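You operate a simulated robot arm through the tools that you are given. There is no shell and no other tool.

You run a simulated two-armed robot. Do the job below in one go: nothing can be reset, and whatever is moved stays where it is left.

JOB
Put two spools of the order card's colour into the sliding tray.
Fine: draw them with the feeder slide, one at a time, and push it back in.

The check looks at the end state, three seconds after you hand in, the way a careful person would. Anything else that was tipped, shoved, dropped, spilled or broken makes it a failure.

ROBOT AND FRAMES
Two 7-joint arms with fingered hands on one trunk, on a base that drives. Base frame: it is fixed to the floor where the robot stands at the start and does not move with it; the origin is under the middle of the robot, x ahead of it, y to its left, z up. Units: m, degrees, N and s.
The left shoulder is at the start at [0.03, 0.12, 1.038], the right one opposite. With the tool pointing down near the work surface each hand reaches from about 0.28 to 0.7 m from the robot's upright axis, wherever it stands, measured 20 degrees to its own side. Places, roughly: black spool (5x5x3 cm) [-1.6, -1.9, 0.9]; blue canister [0, -2.75, 0.75]; blue reel [-1.25, -2.25, 1]; box [-1.75, -1.75, 1.5]; brake knob [-1.5, -1.6, 0.8]; cabinet latch [-0.1, -2.6, 1.2]; cream reel [-1.25, -2.25, 1.25]; drawer key [-1.6, -1.7, 0.7]; dusting brush [-0.5, -2.5, 0.75]; gold reel [-0.75, -2.5, 1]; green reel [-1, -2.25, 1.25]; grey reel [-1, -2.25, 1]; inside of the sliding tray [-1.4, -1.7, 0.8]; medium core [-1, -2.25, 0.75]; narrow blue reel [-0.25, -2.5, 0.75]; narrow gold reel [-1, -2.5, 1.75]; narrow grey reel [-0.25, -2.75, 0.75]; narrow pink reel [-0.75, -2.5, 1.75]; pink canister [-1.75, -1.75, 0.75]; pink reel [-0.75, -2.5, 1]; purple reel [-0.75, -2.5, 1.25]; red feeder slide [-1.3, -2.1, 0.8]; reel catch [-0.2, -2.6, 0.6]; reel crank [-0.2, -2.7, 0.4]; short core [-0.75, -2.25, 0.75]; tall core [-1, -2.25, 0.75]; tally button [-1.8, -1.9, 1.1]; tally knob [-1.8, -1.9, 1.1]; teal reel [-0.75, -2.5, 1.25]; white feeder slide [-1.5, -2, 0.8]. Payload 4 kg a hand.
Tool frame (each hand has its own): the origin (TCP) lies between the finger pads and is the grasp point; the fingertips stand 0.019 m ahead of it; z points along the fingers, y is the line along which they close. The gripper opens to 0.12 m. The gripper's body begins 0.053 m behind the TCP. The gripper is a hand of 3 fingers: y runs from the thumb to the fingers, the wrist lies at [0, 0, -0.219] in the tool frame, and closing takes about 1.5 s.
Orientation is that of the tool frame in the base frame, as [roll, pitch, yaw] about the fixed x, y, z axes, in that order (R = Rz(yaw) Ry(pitch) Rx(roll)). With the fingers straight down and closing along the base's y, the tool's x points along the base's -x, its y along +y and its z along -z.

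CONTROLS
- The arms move only by the tool nudge_tool. It takes "left_commands", "right_commands" or both (then of equal length, played together; a hand with none holds still); each is a list that holds one entry, the list of rows, each a list of 7 numbers: the turn, a rotation vector about the tool's x, y, z in rad, then the shift along the tool's x, y, z in m, then the gripper command, from -1 (shut) to 1 (fully open), values between in proportion. In form: [[[ax, ay, az, dx, dy, dz, jaw], ...]]. A call has 1 to 20 rows; each row shifts and turns the commanded pose from where the row before left it, along the tool's axes as they then stand. Each row takes 0.2 s and may step no farther than 0.05 m and 8.6 degrees from the row before; otherwise, or with a gripper value out of range, the whole call is refused. Where a pose cannot be reached the arm comes as near as it can. A force on the tool above 40 N (or 10 N above the force at the start of the call, whichever is more), or a blocked arm, ends the call early, and 0.2 s more pass. Each finger travels about 0.072 m/s and halts on what it meets, pressing with about 27 N; the grip force reading is that of the motor and also rises with nothing between the fingers. The clock runs only during rows and for 0.2 s after the last one: add rows that do not move to give the fingers time. The reply holds the time, the measured pose of the TCP, the force on the tool along the base axes, the opening and the grip force, in the units named above and with some noise, with the torque about the TCP (base axes, N m) and any sound that the robot's microphone picked up.
- Cameras (640 x 400 px; columns grow to the right, rows downward): "scene" is now at [0.0678, -0.0121, 1.6035]; the picture's right is [-0.16, -0.99, 0.00], its down [-0.60, 0.10, -0.79] and it looks along [0.78, -0.13, -0.61] (base axes); focal length 258 px, centre (320, 200). "left" rides on the left gripper at [-0.066, -0.004, -0.079] in its tool frame; the picture's right is [0.05, -1.00, 0.00], its down [0.76, 0.04, -0.64] and it looks along [0.64, 0.03, 0.77] (tool axes); focal length 251 px, centre (320, 200). "right" rides on the right gripper at [0.066, -0.004, -0.079] in its tool frame; the picture's right is [0.05, 1.00, 0.00], its down [-0.76, 0.04, -0.64] and it looks along [-0.64, 0.04, 0.77] (tool axes); focal length 251 px, centre (320, 200). There is no depth. A picture from a camera that has moved, and an enlarged one, comes with that camera's place and axes in the base frame and with its lens.
- capture(camera): a new picture of that camera. It takes no simulated time.
- move_column(by): slides the trunk up (or, below 0, down) by that many m; the arms and the scene camera ride with it, the base frame stays. It gives what a move gives, with no picture.
- steer(legs): drives the robot by 1 to 6 legs, each [ahead, turn to the left] in m and degrees, along the robot's own axes; the way and the turn of a leg run together, so that a leg with both is an arc; at most 1.5 m and 180 degrees a leg. The arms and the cameras ride along, it lands a little off, and it stops where it bumps. It gives what a move gives.
- set_grasp(shape, hand): the hand has 3 fingers and takes this shape, open, in about a second: jaw (thumb against the fingers, like two jaws); tri (thumb and two fingers); tip (a fingertip pinch); poke (one finger out to press); point (the index stretched); flat (the hand flat); cup (the hand cupped); fist (a fist). The gripper value then closes the fingers along that shape, each until it touches; the sizes above hold for jaw. It gives what a move gives, with no picture.
- aim_head(pan, tilt): turns the head with the scene camera to pan (to the left, within 120 degrees either way) and tilt (down, from -29 to 69), counted from straight ahead of the robot. It gives what a move gives.
- enlarge(camera, box): a new picture of the part [left, top, right, bottom] of that camera's present view, enlarged. It takes no simulated time.
- finish_job(): hands the job in; it is judged then, once.

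Nothing tells you exact positions but the pictures and the camera data. Unless the task says otherwise, let go and move clear before handing in.

The tools are called as name(argument=value, ...) on one line, values as JSON. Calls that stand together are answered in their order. nudge_tool: Moves the arms, as the interface text tells. Its arguments: {"type":"object","properties":{"left_commands":{"type":"array","items":{"type":"array","items":{"type":"array","items":{"type":"number"}}}},"right_commands":{"type":"array","items":{"type":"array","items":{"type":"array","items":{"type":"number"}}}}},"required":[]} The other tools are called the same way: move_column (by) slides the trunk up or down; set_grasp (shape, hand) gives the hand a shape; steer (legs) drives the base; aim_head (pan, tilt) turns the head that bears the scene camera; capture (camera) takes a picture; enlarge (camera, box) takes an enlarged picture of a part of a camera's view; finish_job () hands the job in.

At the start:

```text
time: 0.0
left_eef_pos: [0.4126, 0.1753, 1.0835]
left_ee_rot: [-179.9, 0.1, -179.7]
left_ft_force: [-0.7, 0.4, -0.2]
left_torque: [0.0, -0.02, -0.02]
left_width: 0.1198
left_grip_force: 0.1
left_shape: jaw
right_eef_pos: [0.4096, -0.1817, 1.0329]
right_ee_rot: [180.0, -0.1, -179.6]
right_ft_force: [0.8, -0.5, 0.0]
right_torque: [0.0, 0.02, 0.02]
right_width: 0.1199
right_grip_force: 0.1
right_shape: jaw
trunk travel left (down, up): [-0.25, 0.29]
robot x, y, heading: [-0.0004, 0.0009, 0.0]
head pan, tilt: [-9.2, 37.5]
```

scene: 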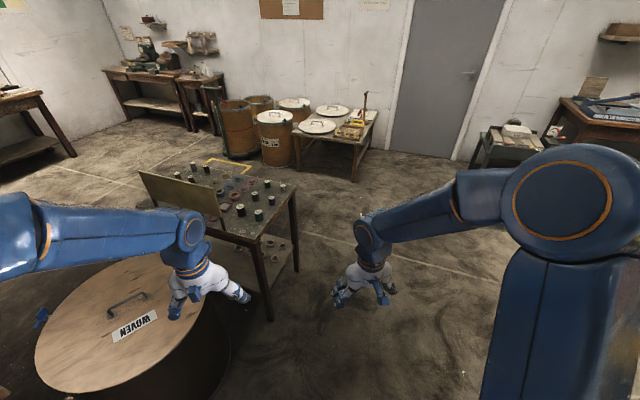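
right: 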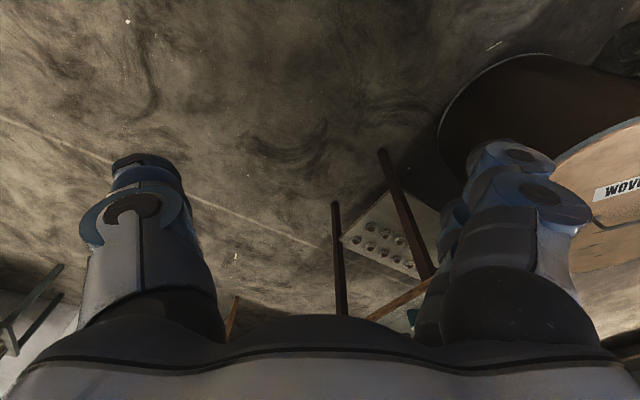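
left: 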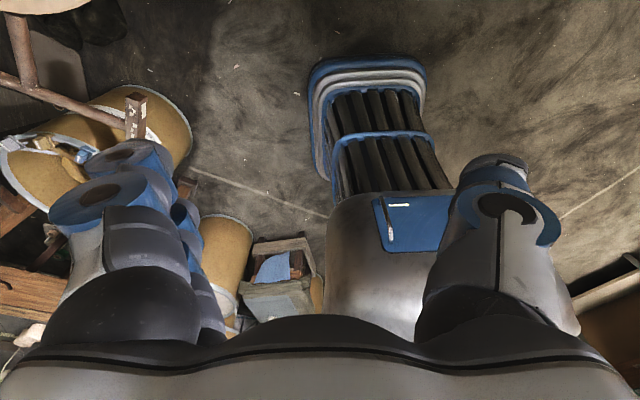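

I see a workshop ahead of the robot; the feeder, tray and spools should be behind and to the right, around [-1.5, -1.9]. First I turn the head to look that way before driving.

aim_head(pan=-120, tilt=25)

```text
time: 1.9
left_eef_pos: [0.4117, 0.1757, 1.0845]
left_ee_rot: [-180.0, 0.0, -179.6]
left_ft_force: [-0.6, -0.4, 0.0]
left_torque: [-0.01, 0.0, -0.01]
left_width: 0.1202
left_grip_force: 0.1
left_shape: jaw
right_eef_pos: [0.4095, -0.183, 1.0325]
right_ee_rot: [180.0, 0.1, -179.6]
right_ft_force: [-0.1, 0.0, 0.2]
right_torque: [-0.02, 0.03, -0.01]
right_width: 0.1199
right_grip_force: 0.1
right_shape: jaw
trunk travel left (down, up): [-0.25, 0.29]
robot x, y, heading: [-0.0003, -0.0017, -0.1]
head pan, tilt: [-120.0, 25.0]
```

The head is now turned to the right rear; I take a picture to see the bench area.

capture(camera="scene")

```text
taken
camera scene: at [-0.0637, -0.0781, 1.6232], right [-0.87, 0.5, 0.0], down [0.21, 0.37, -0.91], along [-0.45, -0.79, -0.42], focal length 258 px, centre (320, 200)
```

scene: 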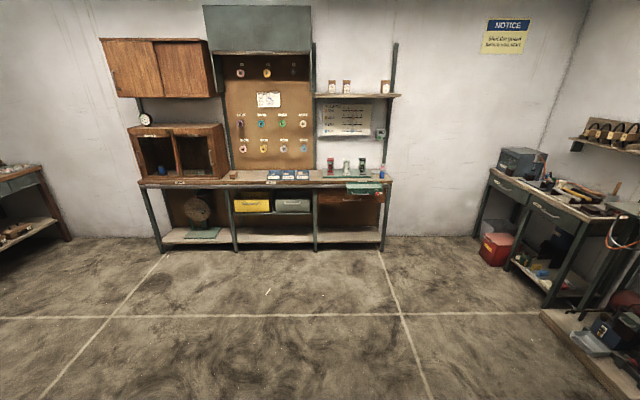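

I see the bench along the wall, square to heading -120°, with the feeders, tray and an order card or notice on its right part. I enlarge that part to read it.

enlarge(camera="scene", box=[300, 60, 410, 220])

enlarge(camera="scene", box=[200, 60, 330, 200])

```text
2.50 times, centred on (355, 140) of scene
camera zoom: at [-0.0637, -0.0781, 1.6232], right [-0.87, 0.5, 0.0], down [0.21, 0.37, -0.91], along [-0.45, -0.79, -0.42], focal length 644 px, centre (232, 350)
```

zoom: 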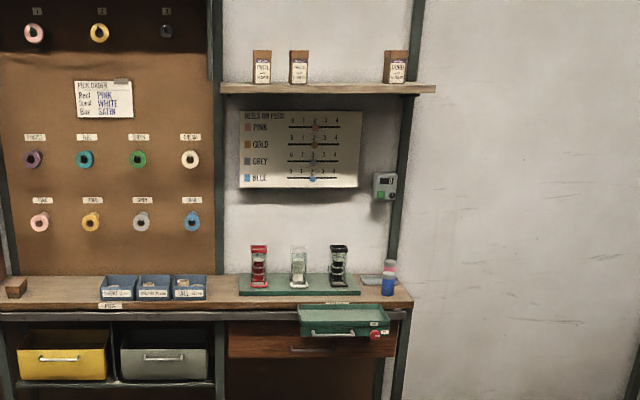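

```text
2.86 times, centred on (265, 130) of scene
camera zoom: at [-0.0637, -0.0781, 1.6232], right [-0.87, 0.5, 0.0], down [0.21, 0.37, -0.91], along [-0.45, -0.79, -0.42], focal length 736 px, centre (477, 400)
```

zoom: 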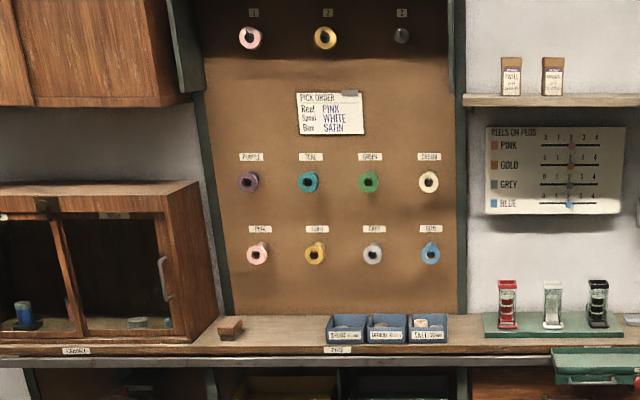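

The pick order reads: reel PINK, spool WHITE, box SATIN, so white spools are wanted, from the white feeder in the middle. I turn towards the bench and drive part way to look closer.

steer(legs=[[0, -120]])

aim_head(pan=0, tilt=30)

capture(camera="scene")

```text
time: 4.5
left_eef_pos: [0.4247, -0.1501, 1.0851]
left_ee_rot: [179.7, 0.0, 138.0]
left_ft_force: [-0.6, -1.5, 0.0]
left_torque: [0.05, -0.04, -0.02]
left_width: 0.1199
left_grip_force: 0.1
left_shape: jaw
right_eef_pos: [0.1812, -0.41, 1.0321]
right_ee_rot: [179.7, -0.1, 138.0]
right_ft_force: [-0.5, -0.3, -1.3]
right_torque: [0.04, -0.06, -0.01]
right_width: 0.1201
right_grip_force: 0.1
right_shape: jaw
trunk travel left (down, up): [-0.25, 0.29]
robot x, y, heading: [0.0383, 0.0407, -43.6]
head pan, tilt: [-120.0, 25.0]
stopped in leg 1: the robot was blocked; the commanded pose is now the measured one
```

```text
time: 6.5
left_eef_pos: [0.4265, -0.1468, 1.0836]
left_ee_rot: [180.0, 0.0, 138.2]
left_ft_force: [-0.3, 1.2, -0.2]
left_torque: [0.0, -0.03, 0.01]
left_width: 0.1198
left_grip_force: 0.1
left_shape: jaw
right_eef_pos: [0.1831, -0.4075, 1.0331]
right_ee_rot: [180.0, 0.0, 138.1]
right_ft_force: [0.5, 1.1, -0.6]
right_torque: [0.0, 0.0, -0.02]
right_width: 0.1198
right_grip_force: 0.0
right_shape: jaw
trunk travel left (down, up): [-0.25, 0.29]
robot x, y, heading: [0.0325, 0.0409, -43.6]
head pan, tilt: [0.0, 30.0]
```

```text
taken
camera scene: at [0.0883, -0.0057, 1.6152], right [-0.69, -0.72, 0.0], down [-0.36, 0.34, -0.87], along [0.63, -0.6, -0.5], focal length 258 px, centre (320, 200)
```

scene: 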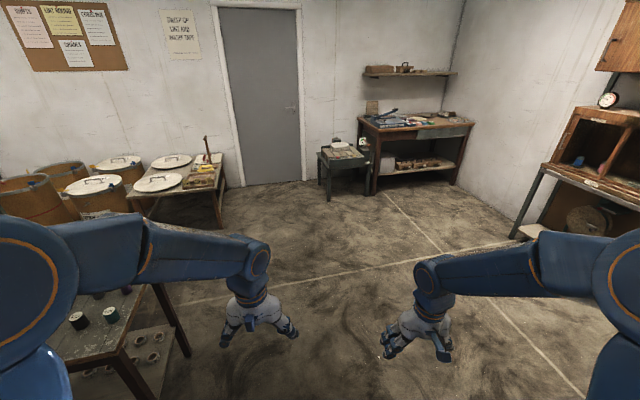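

The turn stopped at -43.6° because something blocked it; I see the spool table close on the left. I look around both sides to find what the robot is touching.

aim_head(pan=60, tilt=60)

capture(camera="scene")

aim_head(pan=120, tilt=60)

capture(camera="scene")

aim_head(pan=-120, tilt=60)

capture(camera="scene")

aim_head(pan=-60, tilt=60)

capture(camera="scene")

```text
time: 7.8
left_eef_pos: [0.4264, -0.1473, 1.0842]
left_ee_rot: [179.9, 0.0, 138.0]
left_ft_force: [0.6, -1.1, -0.1]
left_torque: [-0.01, 0.01, -0.03]
left_width: 0.1198
left_grip_force: 0.1
left_shape: jaw
right_eef_pos: [0.1834, -0.4082, 1.0325]
right_ee_rot: [-180.0, 0.0, 138.1]
right_ft_force: [0.1, 0.4, -0.6]
right_torque: [0.0, -0.03, 0.0]
right_width: 0.1201
right_grip_force: 0.1
right_shape: jaw
trunk travel left (down, up): [-0.25, 0.29]
robot x, y, heading: [0.0354, 0.0435, -43.5]
head pan, tilt: [60.0, 60.0]
```

```text
taken
camera scene: at [0.0866, 0.0755, 1.5731], right [0.28, -0.96, 0.0], down [-0.83, -0.24, -0.5], along [0.48, 0.14, -0.87], focal length 258 px, centre (320, 200)
```

scene: 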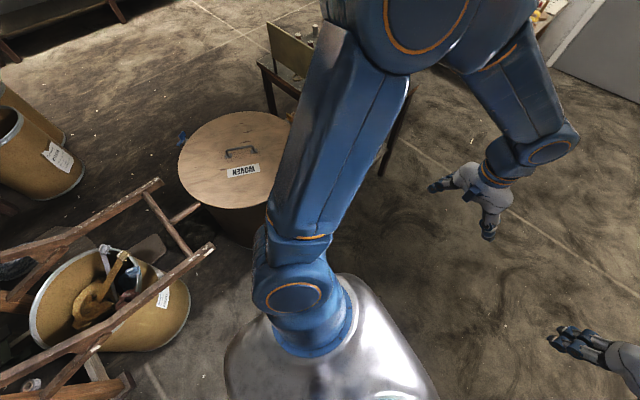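

```text
time: 9.1
left_eef_pos: [0.425, -0.146, 1.0853]
left_ee_rot: [-180.0, 0.0, 138.1]
left_ft_force: [-1.2, 0.2, 0.1]
left_torque: [-0.03, 0.03, -0.01]
left_width: 0.1198
left_grip_force: 0.1
left_shape: jaw
right_eef_pos: [0.184, -0.4068, 1.0334]
right_ee_rot: [180.0, 0.0, 138.1]
right_ft_force: [-0.4, -0.2, 0.4]
right_torque: [-0.04, 0.02, 0.0]
right_width: 0.1199
right_grip_force: 0.1
right_shape: jaw
trunk travel left (down, up): [-0.25, 0.29]
robot x, y, heading: [0.0351, 0.0398, -43.5]
head pan, tilt: [120.0, 60.0]
```

```text
taken
camera scene: at [0.0383, 0.1214, 1.5731], right [0.97, -0.23, 0.0], down [-0.2, -0.84, -0.5], along [0.12, 0.49, -0.87], focal length 258 px, centre (320, 200)
```

scene: 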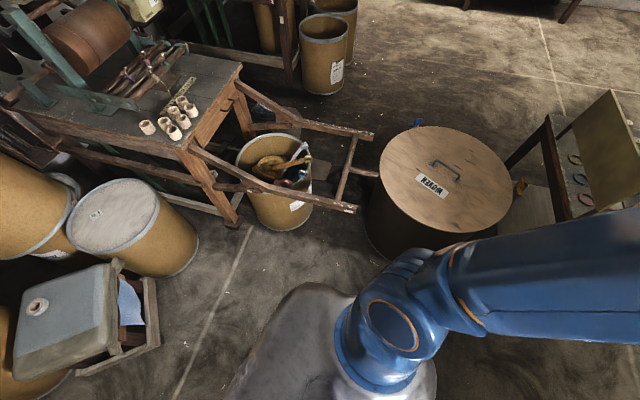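

```text
time: 12.5
left_eef_pos: [0.4252, -0.1482, 1.0842]
left_ee_rot: [-180.0, -0.1, 138.2]
left_ft_force: [-0.1, 0.6, 0.3]
left_torque: [-0.02, -0.02, -0.01]
left_width: 0.1201
left_grip_force: 0.1
left_shape: jaw
right_eef_pos: [0.1827, -0.4069, 1.0338]
right_ee_rot: [-180.0, -0.1, 138.0]
right_ft_force: [0.1, -0.7, -0.4]
right_torque: [0.02, -0.04, 0.0]
right_width: 0.12
right_grip_force: 0.1
right_shape: jaw
trunk travel left (down, up): [-0.25, 0.29]
robot x, y, heading: [0.0358, 0.0379, -43.7]
head pan, tilt: [-120.0, 60.0]
```

```text
taken
camera scene: at [-0.0412, 0.0376, 1.5731], right [-0.28, 0.96, 0.0], down [0.83, 0.25, -0.5], along [-0.48, -0.14, -0.87], focal length 258 px, centre (320, 200)
```

scene: 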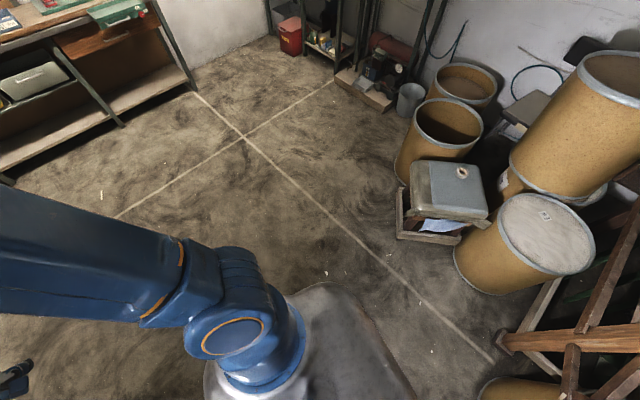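

```text
time: 13.8
left_eef_pos: [0.4256, -0.1457, 1.0845]
left_ee_rot: [180.0, 0.0, 138.1]
left_ft_force: [-0.4, -0.3, 0.3]
left_torque: [0.02, 0.03, -0.03]
left_width: 0.12
left_grip_force: 0.1
left_shape: jaw
right_eef_pos: [0.1831, -0.4071, 1.0324]
right_ee_rot: [-180.0, 0.0, 138.2]
right_ft_force: [0.5, 0.3, 0.6]
right_torque: [0.01, -0.01, -0.01]
right_width: 0.1202
right_grip_force: 0.1
right_shape: jaw
trunk travel left (down, up): [-0.25, 0.29]
robot x, y, heading: [0.0345, 0.0436, -43.9]
head pan, tilt: [-60.0, 60.0]
```

```text
taken
camera scene: at [0.007, -0.0082, 1.5731], right [-0.97, 0.23, 0.0], down [0.2, 0.84, -0.5], along [-0.12, -0.49, -0.87], focal length 258 px, centre (320, 200)
```

scene: 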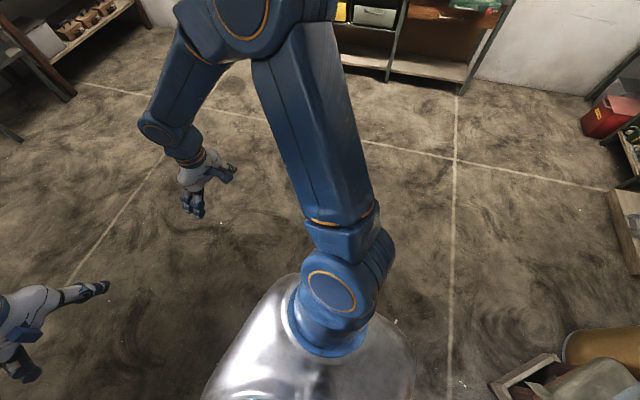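

Nothing obvious touches yet, but the drum marked "WOVEN" stands close on the left, near [0.5, 0.44]. I look steeply down on the left side and behind to see the gap.

aim_head(pan=85, tilt=69)

capture(camera="scene")

capture(camera="left")

capture(camera="right")

aim_head(pan=120, tilt=69)

capture(camera="scene")

```text
time: 16.1
left_eef_pos: [0.4256, -0.1462, 1.0845]
left_ee_rot: [180.0, 0.0, 138.1]
left_ft_force: [-0.6, -0.1, 0.0]
left_torque: [0.02, -0.02, -0.04]
left_width: 0.1198
left_grip_force: 0.0
left_shape: jaw
right_eef_pos: [0.1829, -0.4078, 1.0312]
right_ee_rot: [-180.0, 0.0, 138.1]
right_ft_force: [-0.2, 0.1, 0.1]
right_torque: [0.02, 0.01, 0.0]
right_width: 0.1199
right_grip_force: 0.2
right_shape: jaw
trunk travel left (down, up): [-0.25, 0.29]
robot x, y, heading: [0.0343, 0.0426, -43.4]
head pan, tilt: [85.0, 68.8]
```

```text
taken
camera scene: at [0.0646, 0.0936, 1.5637], right [0.66, -0.75, 0.0], down [-0.7, -0.62, -0.36], along [0.27, 0.24, -0.93], focal length 258 px, centre (320, 200)
```

scene: 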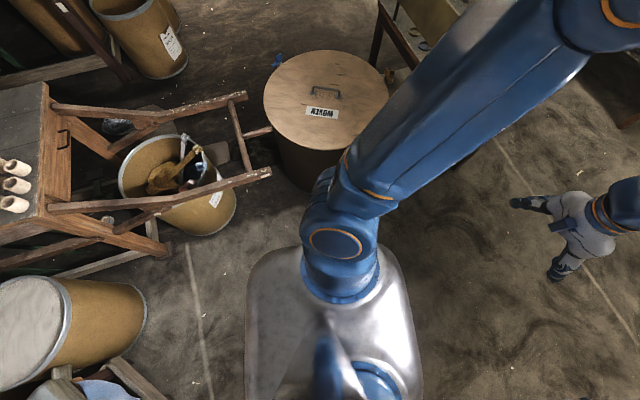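

```text
taken
camera left: at [0.4726, -0.1938, 1.1623], right [-0.71, -0.71, 0.0], down [-0.54, 0.54, 0.64], along [-0.46, 0.46, -0.77], focal length 251 px, centre (320, 200)
```

left: 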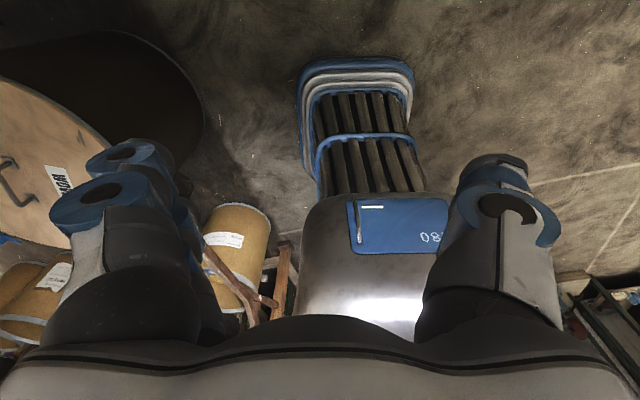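

```text
taken
camera right: at [0.1298, -0.3663, 1.111], right [0.63, 0.78, 0.0], down [0.6, -0.48, 0.64], along [0.5, -0.4, -0.77], focal length 251 px, centre (320, 200)
```

right: 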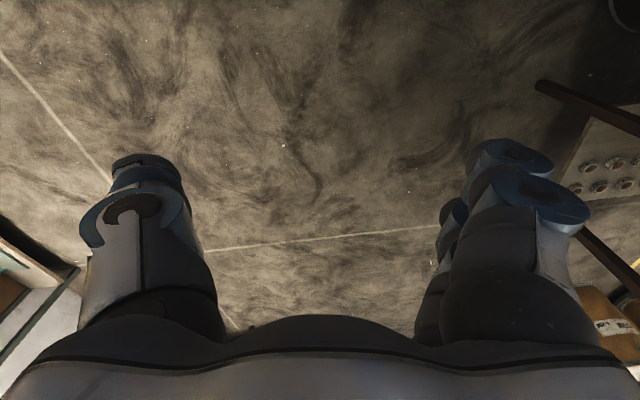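

```text
time: 17.1
left_eef_pos: [0.4257, -0.1464, 1.0836]
left_ee_rot: [180.0, -0.1, 138.2]
left_ft_force: [-0.3, 0.5, 0.5]
left_torque: [-0.03, 0.01, 0.01]
left_width: 0.1199
left_grip_force: 0.1
left_shape: jaw
right_eef_pos: [0.1832, -0.4076, 1.0319]
right_ee_rot: [179.9, 0.1, 138.1]
right_ft_force: [0.2, -0.4, -0.3]
right_torque: [0.03, 0.01, -0.01]
right_width: 0.12
right_grip_force: 0.0
right_shape: jaw
trunk travel left (down, up): [-0.25, 0.29]
robot x, y, heading: [0.0389, 0.0409, -43.4]
head pan, tilt: [120.0, 68.8]
```

```text
taken
camera scene: at [0.0358, 0.111, 1.5637], right [0.97, -0.23, 0.0], down [-0.22, -0.91, -0.36], along [0.08, 0.35, -0.93], focal length 258 px, centre (320, 200)
```

scene: 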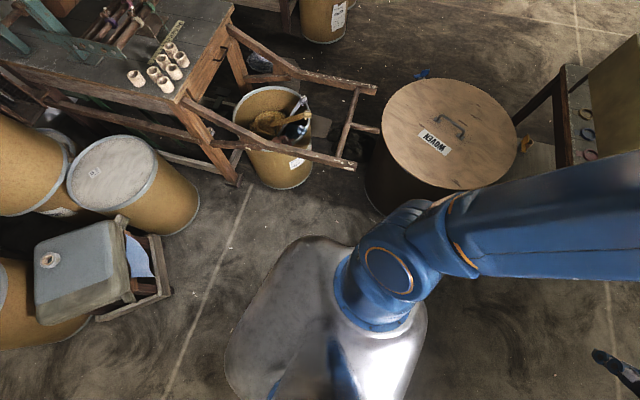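

The nearest thing is the drum on the left; the turn probably swung the rear-left of the base against it. The floor ahead is clear, so I drive straight ahead along the current heading before turning on.

steer(legs=[[0.4, 0]])

capture(camera="scene")

```text
time: 19.6
left_eef_pos: [0.7098, -0.4274, 1.0846]
left_ee_rot: [180.0, -0.1, 137.3]
left_ft_force: [0.4, -0.3, -0.2]
left_torque: [0.0, -0.01, 0.01]
left_width: 0.1198
left_grip_force: 0.0
left_shape: jaw
right_eef_pos: [0.4623, -0.6854, 1.033]
right_ee_rot: [180.0, -0.1, 137.3]
right_ft_force: [0.3, 0.3, -0.4]
right_torque: [0.01, 0.0, -0.01]
right_width: 0.1201
right_grip_force: 0.1
right_shape: jaw
trunk travel left (down, up): [-0.25, 0.29]
robot x, y, heading: [0.3185, -0.2276, -44.6]
head pan, tilt: [120.0, 68.8]
```

```text
taken
camera scene: at [0.3236, -0.1645, 1.5638], right [0.97, -0.25, 0.0], down [-0.23, -0.9, -0.36], along [0.09, 0.35, -0.93], focal length 258 px, centre (320, 200)
```

scene: 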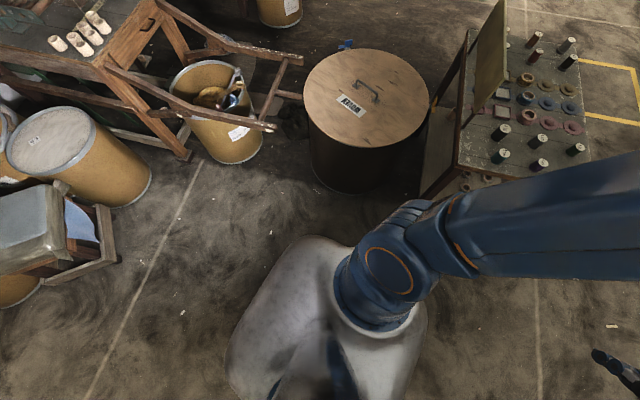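

The drive ahead went freely to [0.32, -0.23], and the drum now looks well clear. I try turning right in smaller steps towards heading -120°.

steer(legs=[[0, -30]])

```text
time: 21.5
left_eef_pos: [0.5543, -0.5988, 1.0848]
left_ee_rot: [179.9, 0.0, 106.4]
left_ft_force: [-0.6, 0.2, -1.1]
left_torque: [-0.02, 0.02, 0.0]
left_width: 0.1198
left_grip_force: 0.0
left_shape: jaw
right_eef_pos: [0.2109, -0.6944, 1.0332]
right_ee_rot: [-180.0, 0.0, 106.5]
right_ft_force: [0.9, -0.8, 0.7]
right_torque: [-0.02, 0.01, 0.0]
right_width: 0.1199
right_grip_force: 0.0
right_shape: jaw
trunk travel left (down, up): [-0.25, 0.29]
robot x, y, heading: [0.354, -0.2217, -75.4]
head pan, tilt: [120.0, 68.8]
```

The turn went through. I turn the rest of the way to about -120°.

steer(legs=[[0, -44.5]])

aim_head(pan=0, tilt=30)

capture(camera="scene")

```text
time: 23.8
left_eef_pos: [0.253, -0.6407, 1.0843]
left_ee_rot: [179.8, -0.2, 64.7]
left_ft_force: [-0.5, 0.4, -1.3]
left_torque: [-0.04, -0.04, 0.0]
left_width: 0.1199
left_grip_force: 0.1
left_shape: jaw
right_eef_pos: [-0.0671, -0.4849, 1.0326]
right_ee_rot: [179.6, -0.1, 64.8]
right_ft_force: [-0.8, 0.2, -0.9]
right_torque: [-0.03, -0.03, 0.0]
right_width: 0.1199
right_grip_force: 0.1
right_shape: jaw
trunk travel left (down, up): [-0.25, 0.29]
robot x, y, heading: [0.4027, -0.2535, -118.1]
head pan, tilt: [120.0, 68.8]
stopped in leg 1: the robot was blocked; the commanded pose is now the measured one
```

```text
time: 25.8
left_eef_pos: [0.2556, -0.6422, 1.085]
left_ee_rot: [179.9, 0.1, 64.8]
left_ft_force: [0.8, 0.3, 0.2]
left_torque: [-0.03, -0.03, -0.01]
left_width: 0.1201
left_grip_force: 0.1
left_shape: jaw
right_eef_pos: [-0.0639, -0.4859, 1.0348]
right_ee_rot: [179.8, 0.2, 65.0]
right_ft_force: [1.4, -0.4, 0.4]
right_torque: [-0.03, -0.01, 0.0]
right_width: 0.1198
right_grip_force: 0.1
right_shape: jaw
trunk travel left (down, up): [-0.25, 0.29]
robot x, y, heading: [0.4029, -0.2519, -118.4]
head pan, tilt: [0.0, 30.0]
```

```text
taken
camera scene: at [0.3685, -0.3124, 1.6151], right [-0.88, 0.48, 0.0], down [0.24, 0.44, -0.87], along [-0.41, -0.76, -0.5], focal length 258 px, centre (320, 200)
```

scene: 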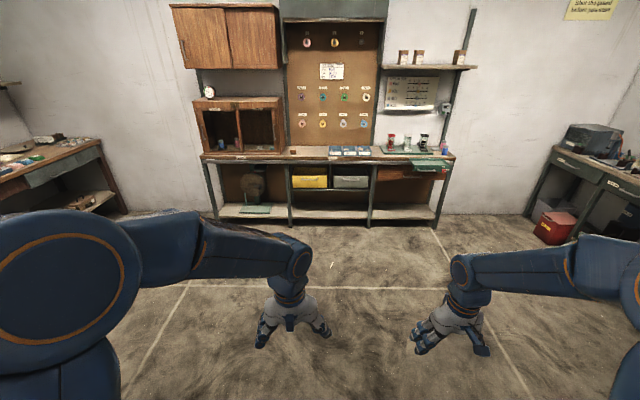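

I'm facing the bench now, at heading -118°, standing left of the feeders. I drive diagonally towards the bench's right part, then square up and look again.

steer(legs=[[0, -26], [1.2, 0]])

capture(camera="scene")

```text
time: 33.2
left_eef_pos: [-0.8694, -1.2557, 1.084]
left_ee_rot: [179.9, -0.2, 39.5]
left_ft_force: [-0.3, -0.1, 0.4]
left_torque: [0.02, 0.02, 0.03]
left_width: 0.1199
left_grip_force: 0.1
left_shape: jaw
right_eef_pos: [-1.0915, -0.9771, 1.0334]
right_ee_rot: [179.9, 0.2, 39.7]
right_ft_force: [-0.7, 0.0, 0.2]
right_torque: [0.01, -0.02, -0.01]
right_width: 0.12
right_grip_force: 0.0
right_shape: jaw
trunk travel left (down, up): [-0.25, 0.29]
robot x, y, heading: [-0.5662, -0.963, -143.5]
head pan, tilt: [0.0, 30.0]
```

```text
taken
camera scene: at [-0.6264, -1.0049, 1.6152], right [-0.59, 0.81, 0.0], down [0.4, 0.3, -0.87], along [-0.7, -0.51, -0.5], focal length 258 px, centre (320, 200)
```

scene: 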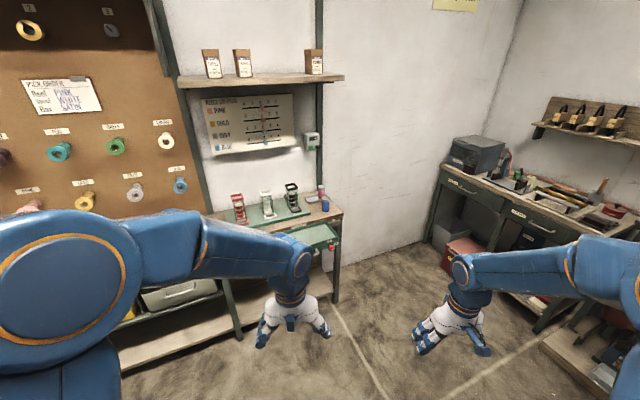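

I'm about 1 m from the bench now. I enlarge the order card and the feeders with the tray.

enlarge(camera="scene", box=[20, 70, 110, 126])

enlarge(camera="scene", box=[215, 165, 355, 255])

```text
7.11 times, centred on (65, 98) of scene
camera zoom: at [-0.6264, -1.0049, 1.6152], right [-0.59, 0.81, 0.0], down [0.4, 0.3, -0.87], along [-0.7, -0.51, -0.5], focal length 1831 px, centre (2133, 925)
```

zoom: 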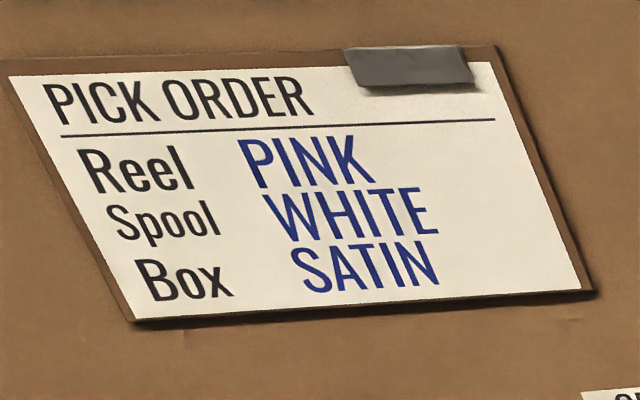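

```text
4.44 times, centred on (285, 210) of scene
camera zoom: at [-0.6264, -1.0049, 1.6152], right [-0.59, 0.81, 0.0], down [0.4, 0.3, -0.87], along [-0.7, -0.51, -0.5], focal length 1144 px, centre (476, 156)
```

zoom: 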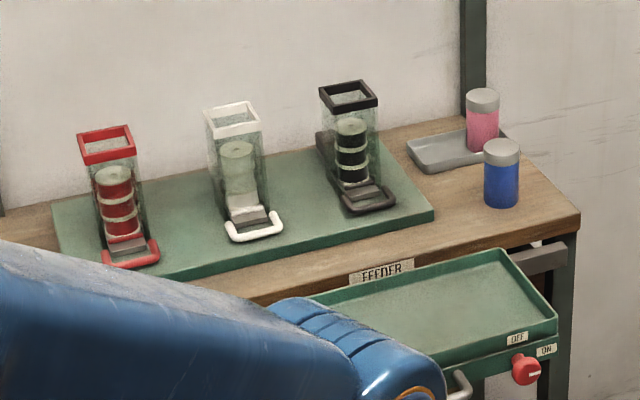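

The card confirms: spool WHITE. The white feeder's loop handle is at about [-1.44, -1.95, 0.8] and the green tray is in front of it with its brake knob at the right. I drive nearer and square up to the bench.

steer(legs=[[0, 13], [0.45, 0], [0, 10.5]])

aim_head(pan=-8, tilt=40)

capture(camera="scene")

```text
time: 37.4
left_eef_pos: [-1.0183, -1.6905, 1.0846]
left_ee_rot: [179.9, 0.0, 63.3]
left_ft_force: [1.5, -0.3, 0.5]
left_torque: [0.02, 0.01, 0.0]
left_width: 0.1199
left_grip_force: 0.0
left_shape: jaw
right_eef_pos: [-1.3345, -1.5243, 1.0347]
right_ee_rot: [180.0, 0.1, 63.3]
right_ft_force: [-1.0, 0.0, 0.9]
right_torque: [-0.03, -0.02, 0.04]
right_width: 0.1198
right_grip_force: 0.0
right_shape: jaw
trunk travel left (down, up): [-0.25, 0.29]
robot x, y, heading: [-0.8755, -1.297, -120.1]
head pan, tilt: [0.0, 30.0]
```

```text
time: 38.1
left_eef_pos: [-1.0189, -1.6906, 1.0835]
left_ee_rot: [179.9, -0.1, 63.3]
left_ft_force: [-0.3, 0.3, -0.1]
left_torque: [0.0, 0.01, 0.04]
left_width: 0.12
left_grip_force: 0.0
left_shape: jaw
right_eef_pos: [-1.3343, -1.5254, 1.0336]
right_ee_rot: [180.0, 0.1, 63.3]
right_ft_force: [0.1, -1.4, -0.9]
right_torque: [0.01, 0.04, -0.01]
right_width: 0.1199
right_grip_force: 0.0
right_shape: jaw
trunk travel left (down, up): [-0.25, 0.29]
robot x, y, heading: [-0.8677, -1.2983, -120.1]
head pan, tilt: [-8.0, 40.0]
```

```text
taken
camera scene: at [-0.9134, -1.3482, 1.5999], right [-0.79, 0.62, 0.0], down [0.4, 0.51, -0.77], along [-0.47, -0.6, -0.64], focal length 258 px, centre (320, 200)
```

scene: 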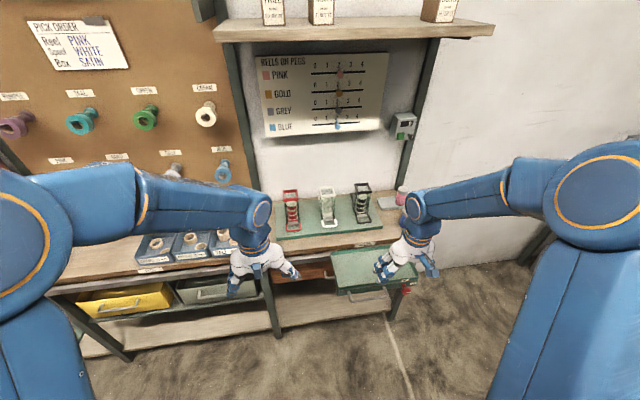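

Camera data and hand readings agree; I stand about 0.85 m from the white feeder at heading -120°. I enlarge the feeders, tray and knob.

enlarge(camera="scene", box=[270, 170, 420, 264])

enlarge(camera="scene", box=[300, 170, 370, 240])

enlarge(camera="scene", box=[320, 240, 430, 310])

enlarge(camera="scene", box=[250, 40, 430, 150])

```text
4.26 times, centred on (345, 217) of scene
camera zoom: at [-0.9134, -1.3482, 1.5999], right [-0.79, 0.62, 0.0], down [0.4, 0.51, -0.77], along [-0.47, -0.6, -0.64], focal length 1096 px, centre (214, 128)
```

zoom: 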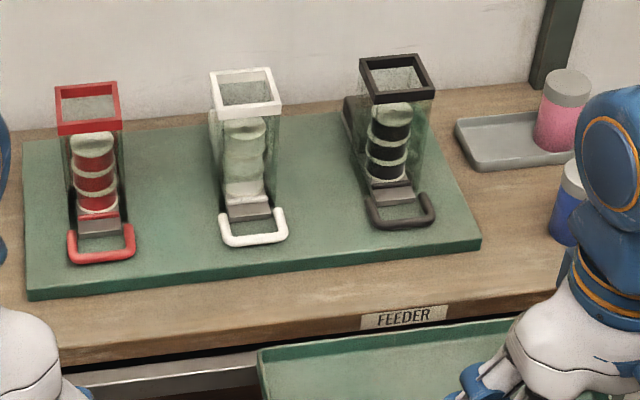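

```text
5.71 times, centred on (335, 205) of scene
camera zoom: at [-0.9134, -1.3482, 1.5999], right [-0.79, 0.62, 0.0], down [0.4, 0.51, -0.77], along [-0.47, -0.6, -0.64], focal length 1471 px, centre (234, 171)
```

zoom: 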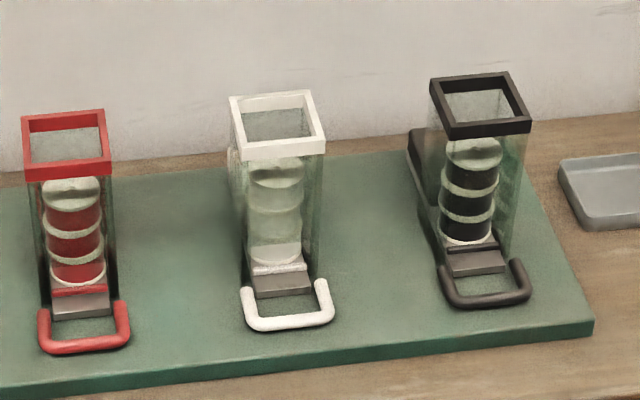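

```text
5.71 times, centred on (375, 275) of scene
camera zoom: at [-0.9134, -1.3482, 1.5999], right [-0.79, 0.62, 0.0], down [0.4, 0.51, -0.77], along [-0.47, -0.6, -0.64], focal length 1471 px, centre (6, -229)
```

zoom: 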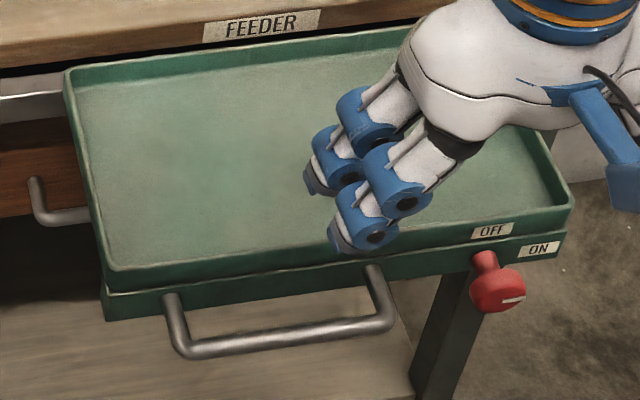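

```text
3.56 times, centred on (340, 95) of scene
camera zoom: at [-0.9134, -1.3482, 1.5999], right [-0.79, 0.62, 0.0], down [0.4, 0.51, -0.77], along [-0.47, -0.6, -0.64], focal length 916 px, centre (249, 573)
```

zoom: 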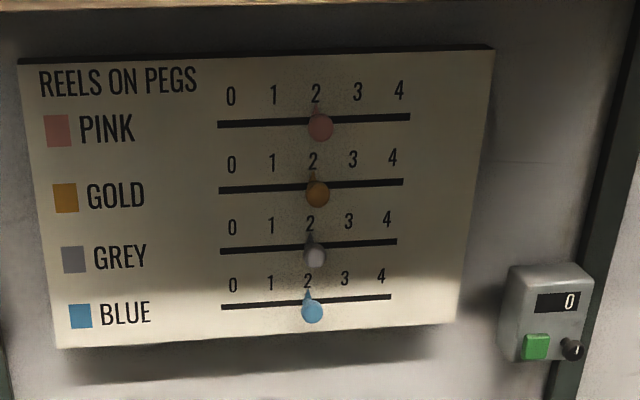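

The brake knob points to ON, so the tray is held; the white feeder has stacked spools with a white loop handle at the front. I drive 0.2 m closer so that the right hand reaches both feeder and tray.

steer(legs=[[0.2, 0]])

aim_head(pan=-15, tilt=50)

capture(camera="scene")

capture(camera="right")

```text
time: 39.7
left_eef_pos: [-1.1179, -1.865, 1.0827]
left_ee_rot: [179.9, 0.0, 63.5]
left_ft_force: [0.1, -0.5, 0.2]
left_torque: [0.03, -0.03, 0.03]
left_width: 0.1198
left_grip_force: 0.0
left_shape: jaw
right_eef_pos: [-1.433, -1.7014, 1.0329]
right_ee_rot: [179.9, 0.0, 63.5]
right_ft_force: [-0.2, -0.8, 0.0]
right_torque: [0.02, 0.01, -0.02]
right_width: 0.1202
right_grip_force: 0.0
right_shape: jaw
trunk travel left (down, up): [-0.25, 0.29]
robot x, y, heading: [-0.9757, -1.4715, -119.8]
head pan, tilt: [-8.0, 40.0]
```

```text
time: 40.5
left_eef_pos: [-1.1187, -1.8638, 1.0848]
left_ee_rot: [179.9, 0.0, 63.5]
left_ft_force: [0.1, 0.3, 0.5]
left_torque: [0.02, -0.01, 0.05]
left_width: 0.12
left_grip_force: 0.1
left_shape: jaw
right_eef_pos: [-1.434, -1.6984, 1.0334]
right_ee_rot: [179.9, 0.1, 63.5]
right_ft_force: [-0.1, -0.2, 0.2]
right_torque: [-0.02, -0.02, 0.01]
right_width: 0.1198
right_grip_force: 0.0
right_shape: jaw
trunk travel left (down, up): [-0.25, 0.29]
robot x, y, heading: [-0.9709, -1.4701, -119.9]
head pan, tilt: [-15.0, 50.0]
```

```text
taken
camera scene: at [-1.0154, -1.5069, 1.5857], right [-0.71, 0.71, 0.0], down [0.54, 0.54, -0.64], along [-0.45, -0.46, -0.77], focal length 258 px, centre (320, 200)
```

scene: 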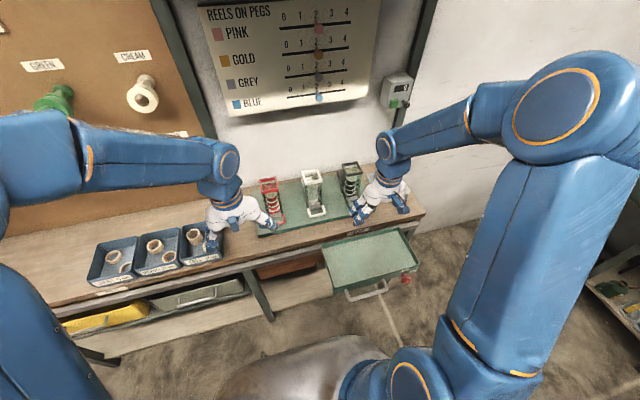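

```text
taken
camera right: at [-1.4089, -1.6382, 1.1116], right [0.92, -0.4, 0.0], down [-0.3, -0.7, 0.64], along [-0.26, -0.59, -0.76], focal length 251 px, centre (320, 200)
```

right: 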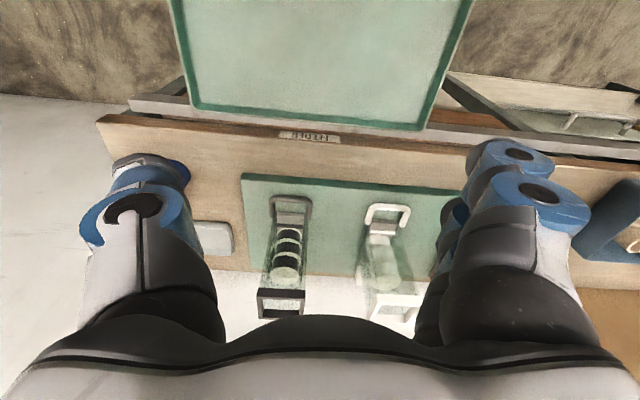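

From two views the front bar of the white loop is near [-1.416, -1.921, 0.815]. I enlarge the right-hand camera's view of the white feeder and the scene view for finer measures.

enlarge(camera="right", box=[330, 180, 450, 330])

enlarge(camera="scene", box=[285, 155, 355, 230])

enlarge(camera="scene", box=[310, 220, 430, 310])

```text
2.67 times, centred on (390, 255) of right
camera zoom: at [-1.4089, -1.6382, 1.1116], right [0.92, -0.4, 0.0], down [-0.3, -0.7, 0.64], along [-0.26, -0.59, -0.76], focal length 670 px, centre (133, 53)
```

zoom: 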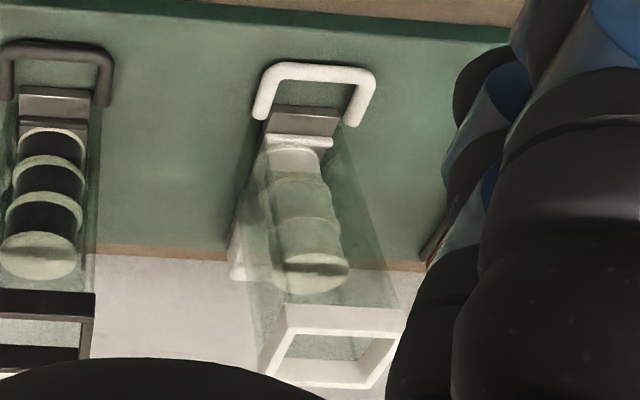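

```text
5.33 times, centred on (320, 192) of scene
camera zoom: at [-1.0154, -1.5069, 1.5857], right [-0.71, 0.71, 0.0], down [0.54, 0.54, -0.64], along [-0.45, -0.46, -0.77], focal length 1373 px, centre (320, 240)
```

zoom: 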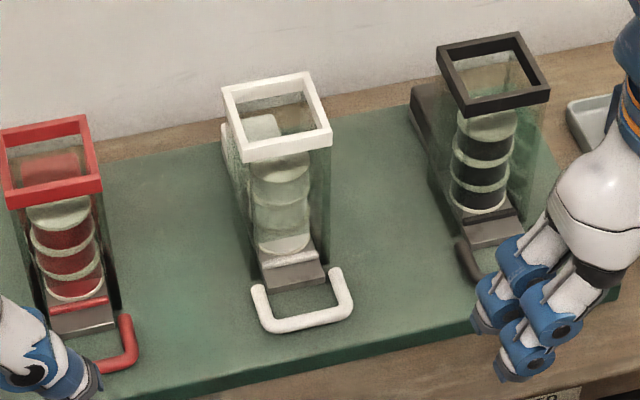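

```text
4.44 times, centred on (370, 265) of scene
camera zoom: at [-1.0154, -1.5069, 1.5857], right [-0.71, 0.71, 0.0], down [0.54, 0.54, -0.64], along [-0.45, -0.46, -0.77], focal length 1144 px, centre (98, -89)
```

zoom: 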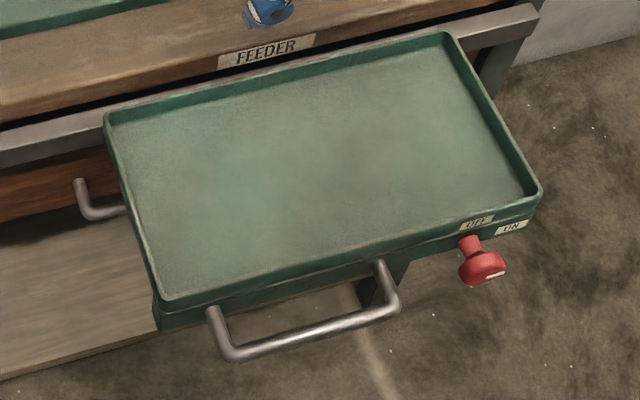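

The white loop's front bar is at about [-1.4135, -1.918, 0.818], the magazine's front face is 5 cm behind it, and the tray rim is at z ≈ 0.807. I turn the right hand so the thumb faces the wall, tilt it 35° so its body stays clear of the magazine, and move the left hand aside.

nudge_tool(right_commands=[[[0, 0, -0.1372, 0, 0, 0, 1], [0, 0, -0.1372, 0, 0, 0, 1], [0, 0, -0.1372, 0, 0, 0, 1], [0, 0, -0.1372, 0, 0, 0, 1], [0, 0, -0.1372, 0, 0, 0, 1], [0, 0, -0.1372, 0, 0, 0, 1], [0, 0, -0.1372, 0, 0, 0, 1], [0, 0, -0.1372, 0, 0, 0, 1], [0, 0, -0.1372, 0, 0, 0, 1], [0, 0, -0.1372, 0, 0, 0, 1], [0, 0, -0.1372, 0, 0, 0, 1], [0.1222, 0, 0, 0, 0, 0, 1], [0.1222, 0, 0, 0, 0, 0, 1], [0.1222, 0, 0, 0, 0, 0, 1], [0.1222, 0, 0, 0, 0, 0, 1], [0.1222, 0, 0, 0, 0, 0, 1], [0, 0, 0, 0, 0, 0, 1]]], left_commands=[[[0, 0, 0, 0.02, 0.03, 0, 1], [0, 0, 0, 0.02, 0.03, 0, 1], [0, 0, 0, 0.02, 0.03, 0, 1], [0, 0, 0, 0.02, 0.03, 0, 1], [0, 0, 0, 0.02, 0.03, 0, 1], [0, 0, 0, 0, 0, 0, 1], [0, 0, 0, 0, 0, 0, 1], [0, 0, 0, 0, 0, 0, 1], [0, 0, 0, 0, 0, 0, 1], [0, 0, 0, 0, 0, 0, 1], [0, 0, 0, 0, 0, 0, 1], [0, 0, 0, 0, 0, 0, 1], [0, 0, 0, 0, 0, 0, 1], [0, 0, 0, 0, 0, 0, 1], [0, 0, 0, 0, 0, 0, 1], [0, 0, 0, 0, 0, 0, 1], [0, 0, 0, 0, 0, 0, 1]]])

capture(camera="scene")

capture(camera="right")

```text
time: 44.0
left_eef_pos: [-0.9371, -1.841, 1.0847]
left_ee_rot: [180.0, -0.1, 63.5]
left_ft_force: [-0.1, 0.6, 0.3]
left_torque: [0.01, 0.02, 0.04]
left_width: 0.12
left_grip_force: 0.1
left_shape: jaw
right_eef_pos: [-1.4383, -1.6947, 1.0309]
right_ee_rot: [-150.4, -1.3, 149.3]
right_ft_force: [-0.4, 0.1, 0.0]
right_torque: [0.0, 0.03, 0.01]
right_width: 0.1199
right_grip_force: 0.1
right_shape: jaw
right hand out of reach, approached as far as the arm can: row 16
trunk travel left (down, up): [-0.25, 0.29]
robot x, y, heading: [-0.9687, -1.4713, -120.0]
head pan, tilt: [-15.0, 50.0]
```

```text
taken
camera scene: at [-1.0152, -1.5075, 1.5857], right [-0.71, 0.71, 0.0], down [0.54, 0.54, -0.64], along [-0.45, -0.45, -0.77], focal length 258 px, centre (320, 200)
```

scene: 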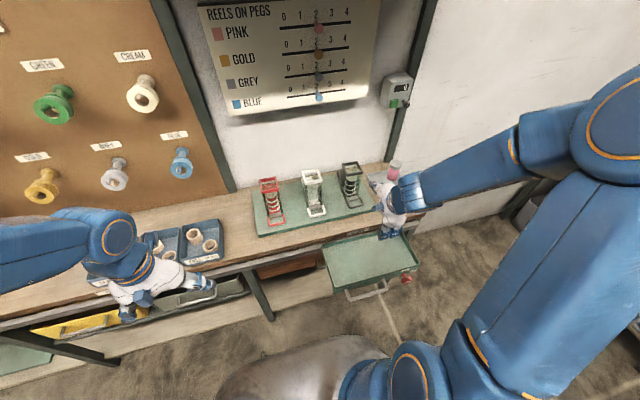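

```text
taken
camera right: at [-1.4768, -1.6325, 1.1024], right [0.39, 0.78, -0.49], down [0.85, -0.09, 0.52], along [0.36, -0.62, -0.7], focal length 251 px, centre (320, 200)
```

right: 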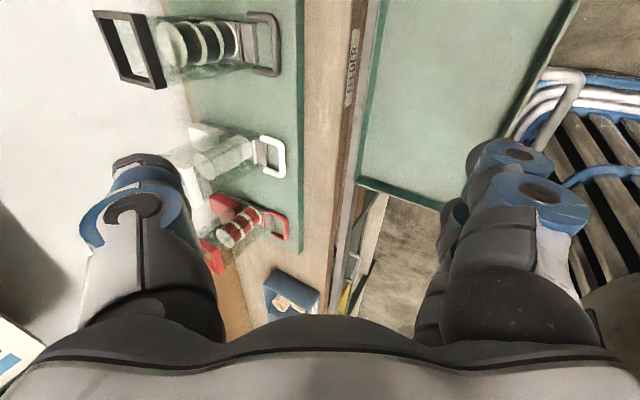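

That orientation is near the arm's limit and would tilt the thumb too high, so I change plan: grip the loop across its width, closing along the bench, which also suits picking the spools. I turn the hand back, square it to the bench and tilt it forward 30°.

nudge_tool(right_commands=[[[-0.1222, 0, 0, 0, 0, 0, 1], [-0.1222, 0, 0, 0, 0, 0, 1], [-0.1222, 0, 0, 0, 0, 0, 1], [-0.1222, 0, 0, 0, 0, 0, 1], [-0.1222, 0, 0, 0, 0, 0, 1], [0, 0, 0.1428, 0, 0, 0, 1], [0, 0, 0.1428, 0, 0, 0, 1], [0, 0, 0.1428, 0, 0, 0, 1], [0, 0, 0.1428, 0, 0, 0, 1], [0, 0, 0.1428, 0, 0, 0, 1], [0, 0, 0.1428, 0, 0, 0, 1], [0, 0, 0.1428, 0, 0, 0, 1], [0, 0, 0.1428, 0, 0, 0, 1], [0, 0, 0.1428, 0, 0, 0, 1], [0, 0, 0.1428, 0, 0, 0, 1], [0, 0, 0.1428, 0, 0, 0, 1], [0, 0, 0, 0, 0, 0, 1]]])

```text
time: 47.6
left_eef_pos: [-0.9356, -1.8414, 1.0847]
left_ee_rot: [179.9, -0.1, 63.5]
left_ft_force: [-0.1, -0.2, 0.7]
left_torque: [-0.02, 0.0, 0.0]
left_width: 0.1199
left_grip_force: 0.0
left_shape: jaw
right_eef_pos: [-1.4402, -1.6924, 1.0301]
right_ee_rot: [-178.0, -2.1, 58.7]
right_ft_force: [0.5, 0.4, 0.6]
right_torque: [0.01, -0.01, -0.03]
right_width: 0.1199
right_grip_force: 0.1
right_shape: jaw
right hand out of reach, approached as far as the arm can: row 1
trunk travel left (down, up): [-0.25, 0.29]
robot x, y, heading: [-0.9743, -1.4724, -120.0]
head pan, tilt: [-15.0, 50.0]
```

The hand is nearly square again. I correct the last few degrees, tilt it forward 30°, and bring it to a point in front of and above the white loop.

nudge_tool(right_commands=[[[-0.035, -0.0366, -0.0227, 0, 0, 0, 1], [0, -0.1309, 0, 0, 0, 0, 1], [0, -0.1309, 0, 0, 0, 0, 1], [0, -0.1309, 0, 0, 0, 0, 1], [0, -0.1309, 0, 0, 0, 0, 1], [0, 0, 0, -0.00995, 0.02267, 0.03077, 1], [0, 0, 0, -0.00995, 0.02267, 0.03077, 1], [0, 0, 0, -0.00995, 0.02267, 0.03077, 1], [0, 0, 0, -0.00995, 0.02267, 0.03077, 1], [0, 0, 0, -0.00995, 0.02267, 0.03077, 1], [0, 0, 0, -0.00995, 0.02267, 0.03077, 1], [0, 0, 0, 0, 0, 0, 1]]])

capture(camera="scene")

capture(camera="right")

```text
time: 50.2
left_eef_pos: [-0.936, -1.8414, 1.0841]
left_ee_rot: [179.9, 0.0, 63.4]
left_ft_force: [-0.5, 0.4, 0.2]
left_torque: [-0.02, 0.0, -0.04]
left_width: 0.1198
left_grip_force: 0.1
left_shape: jaw
right_eef_pos: [-1.3927, -1.8843, 0.8946]
right_ee_rot: [179.9, 29.8, 60.2]
right_ft_force: [-0.1, -0.4, -0.3]
right_torque: [0.0, -0.01, 0.01]
right_width: 0.12
right_grip_force: 0.1
right_shape: jaw
right hand out of reach, approached as far as the arm can: row 5
trunk travel left (down, up): [-0.25, 0.29]
robot x, y, heading: [-0.9734, -1.4713, -120.1]
head pan, tilt: [-15.0, 50.0]
```

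```text
taken
camera scene: at [-1.0155, -1.5066, 1.5857], right [-0.71, 0.71, 0.0], down [0.54, 0.54, -0.64], along [-0.45, -0.46, -0.77], focal length 258 px, centre (320, 200)
```

scene: 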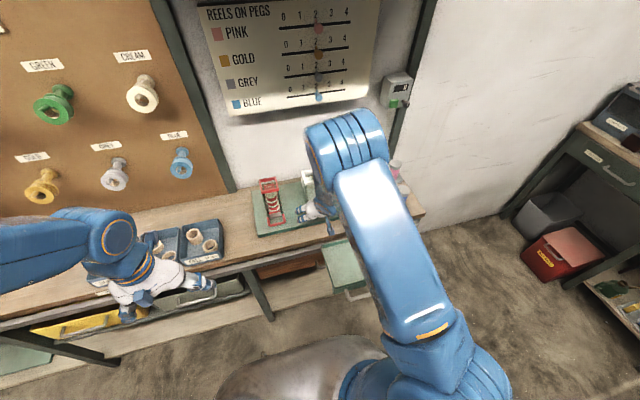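

```text
taken
camera right: at [-1.3479, -1.7989, 0.9301], right [0.89, -0.46, -0.03], down [-0.14, -0.32, 0.94], along [-0.44, -0.83, -0.34], focal length 251 px, centre (320, 200)
```

right: 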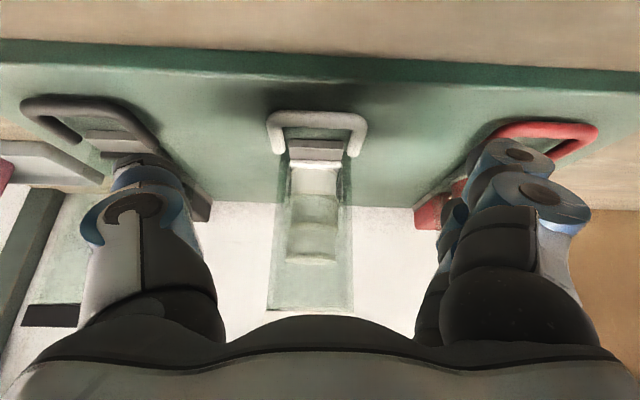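

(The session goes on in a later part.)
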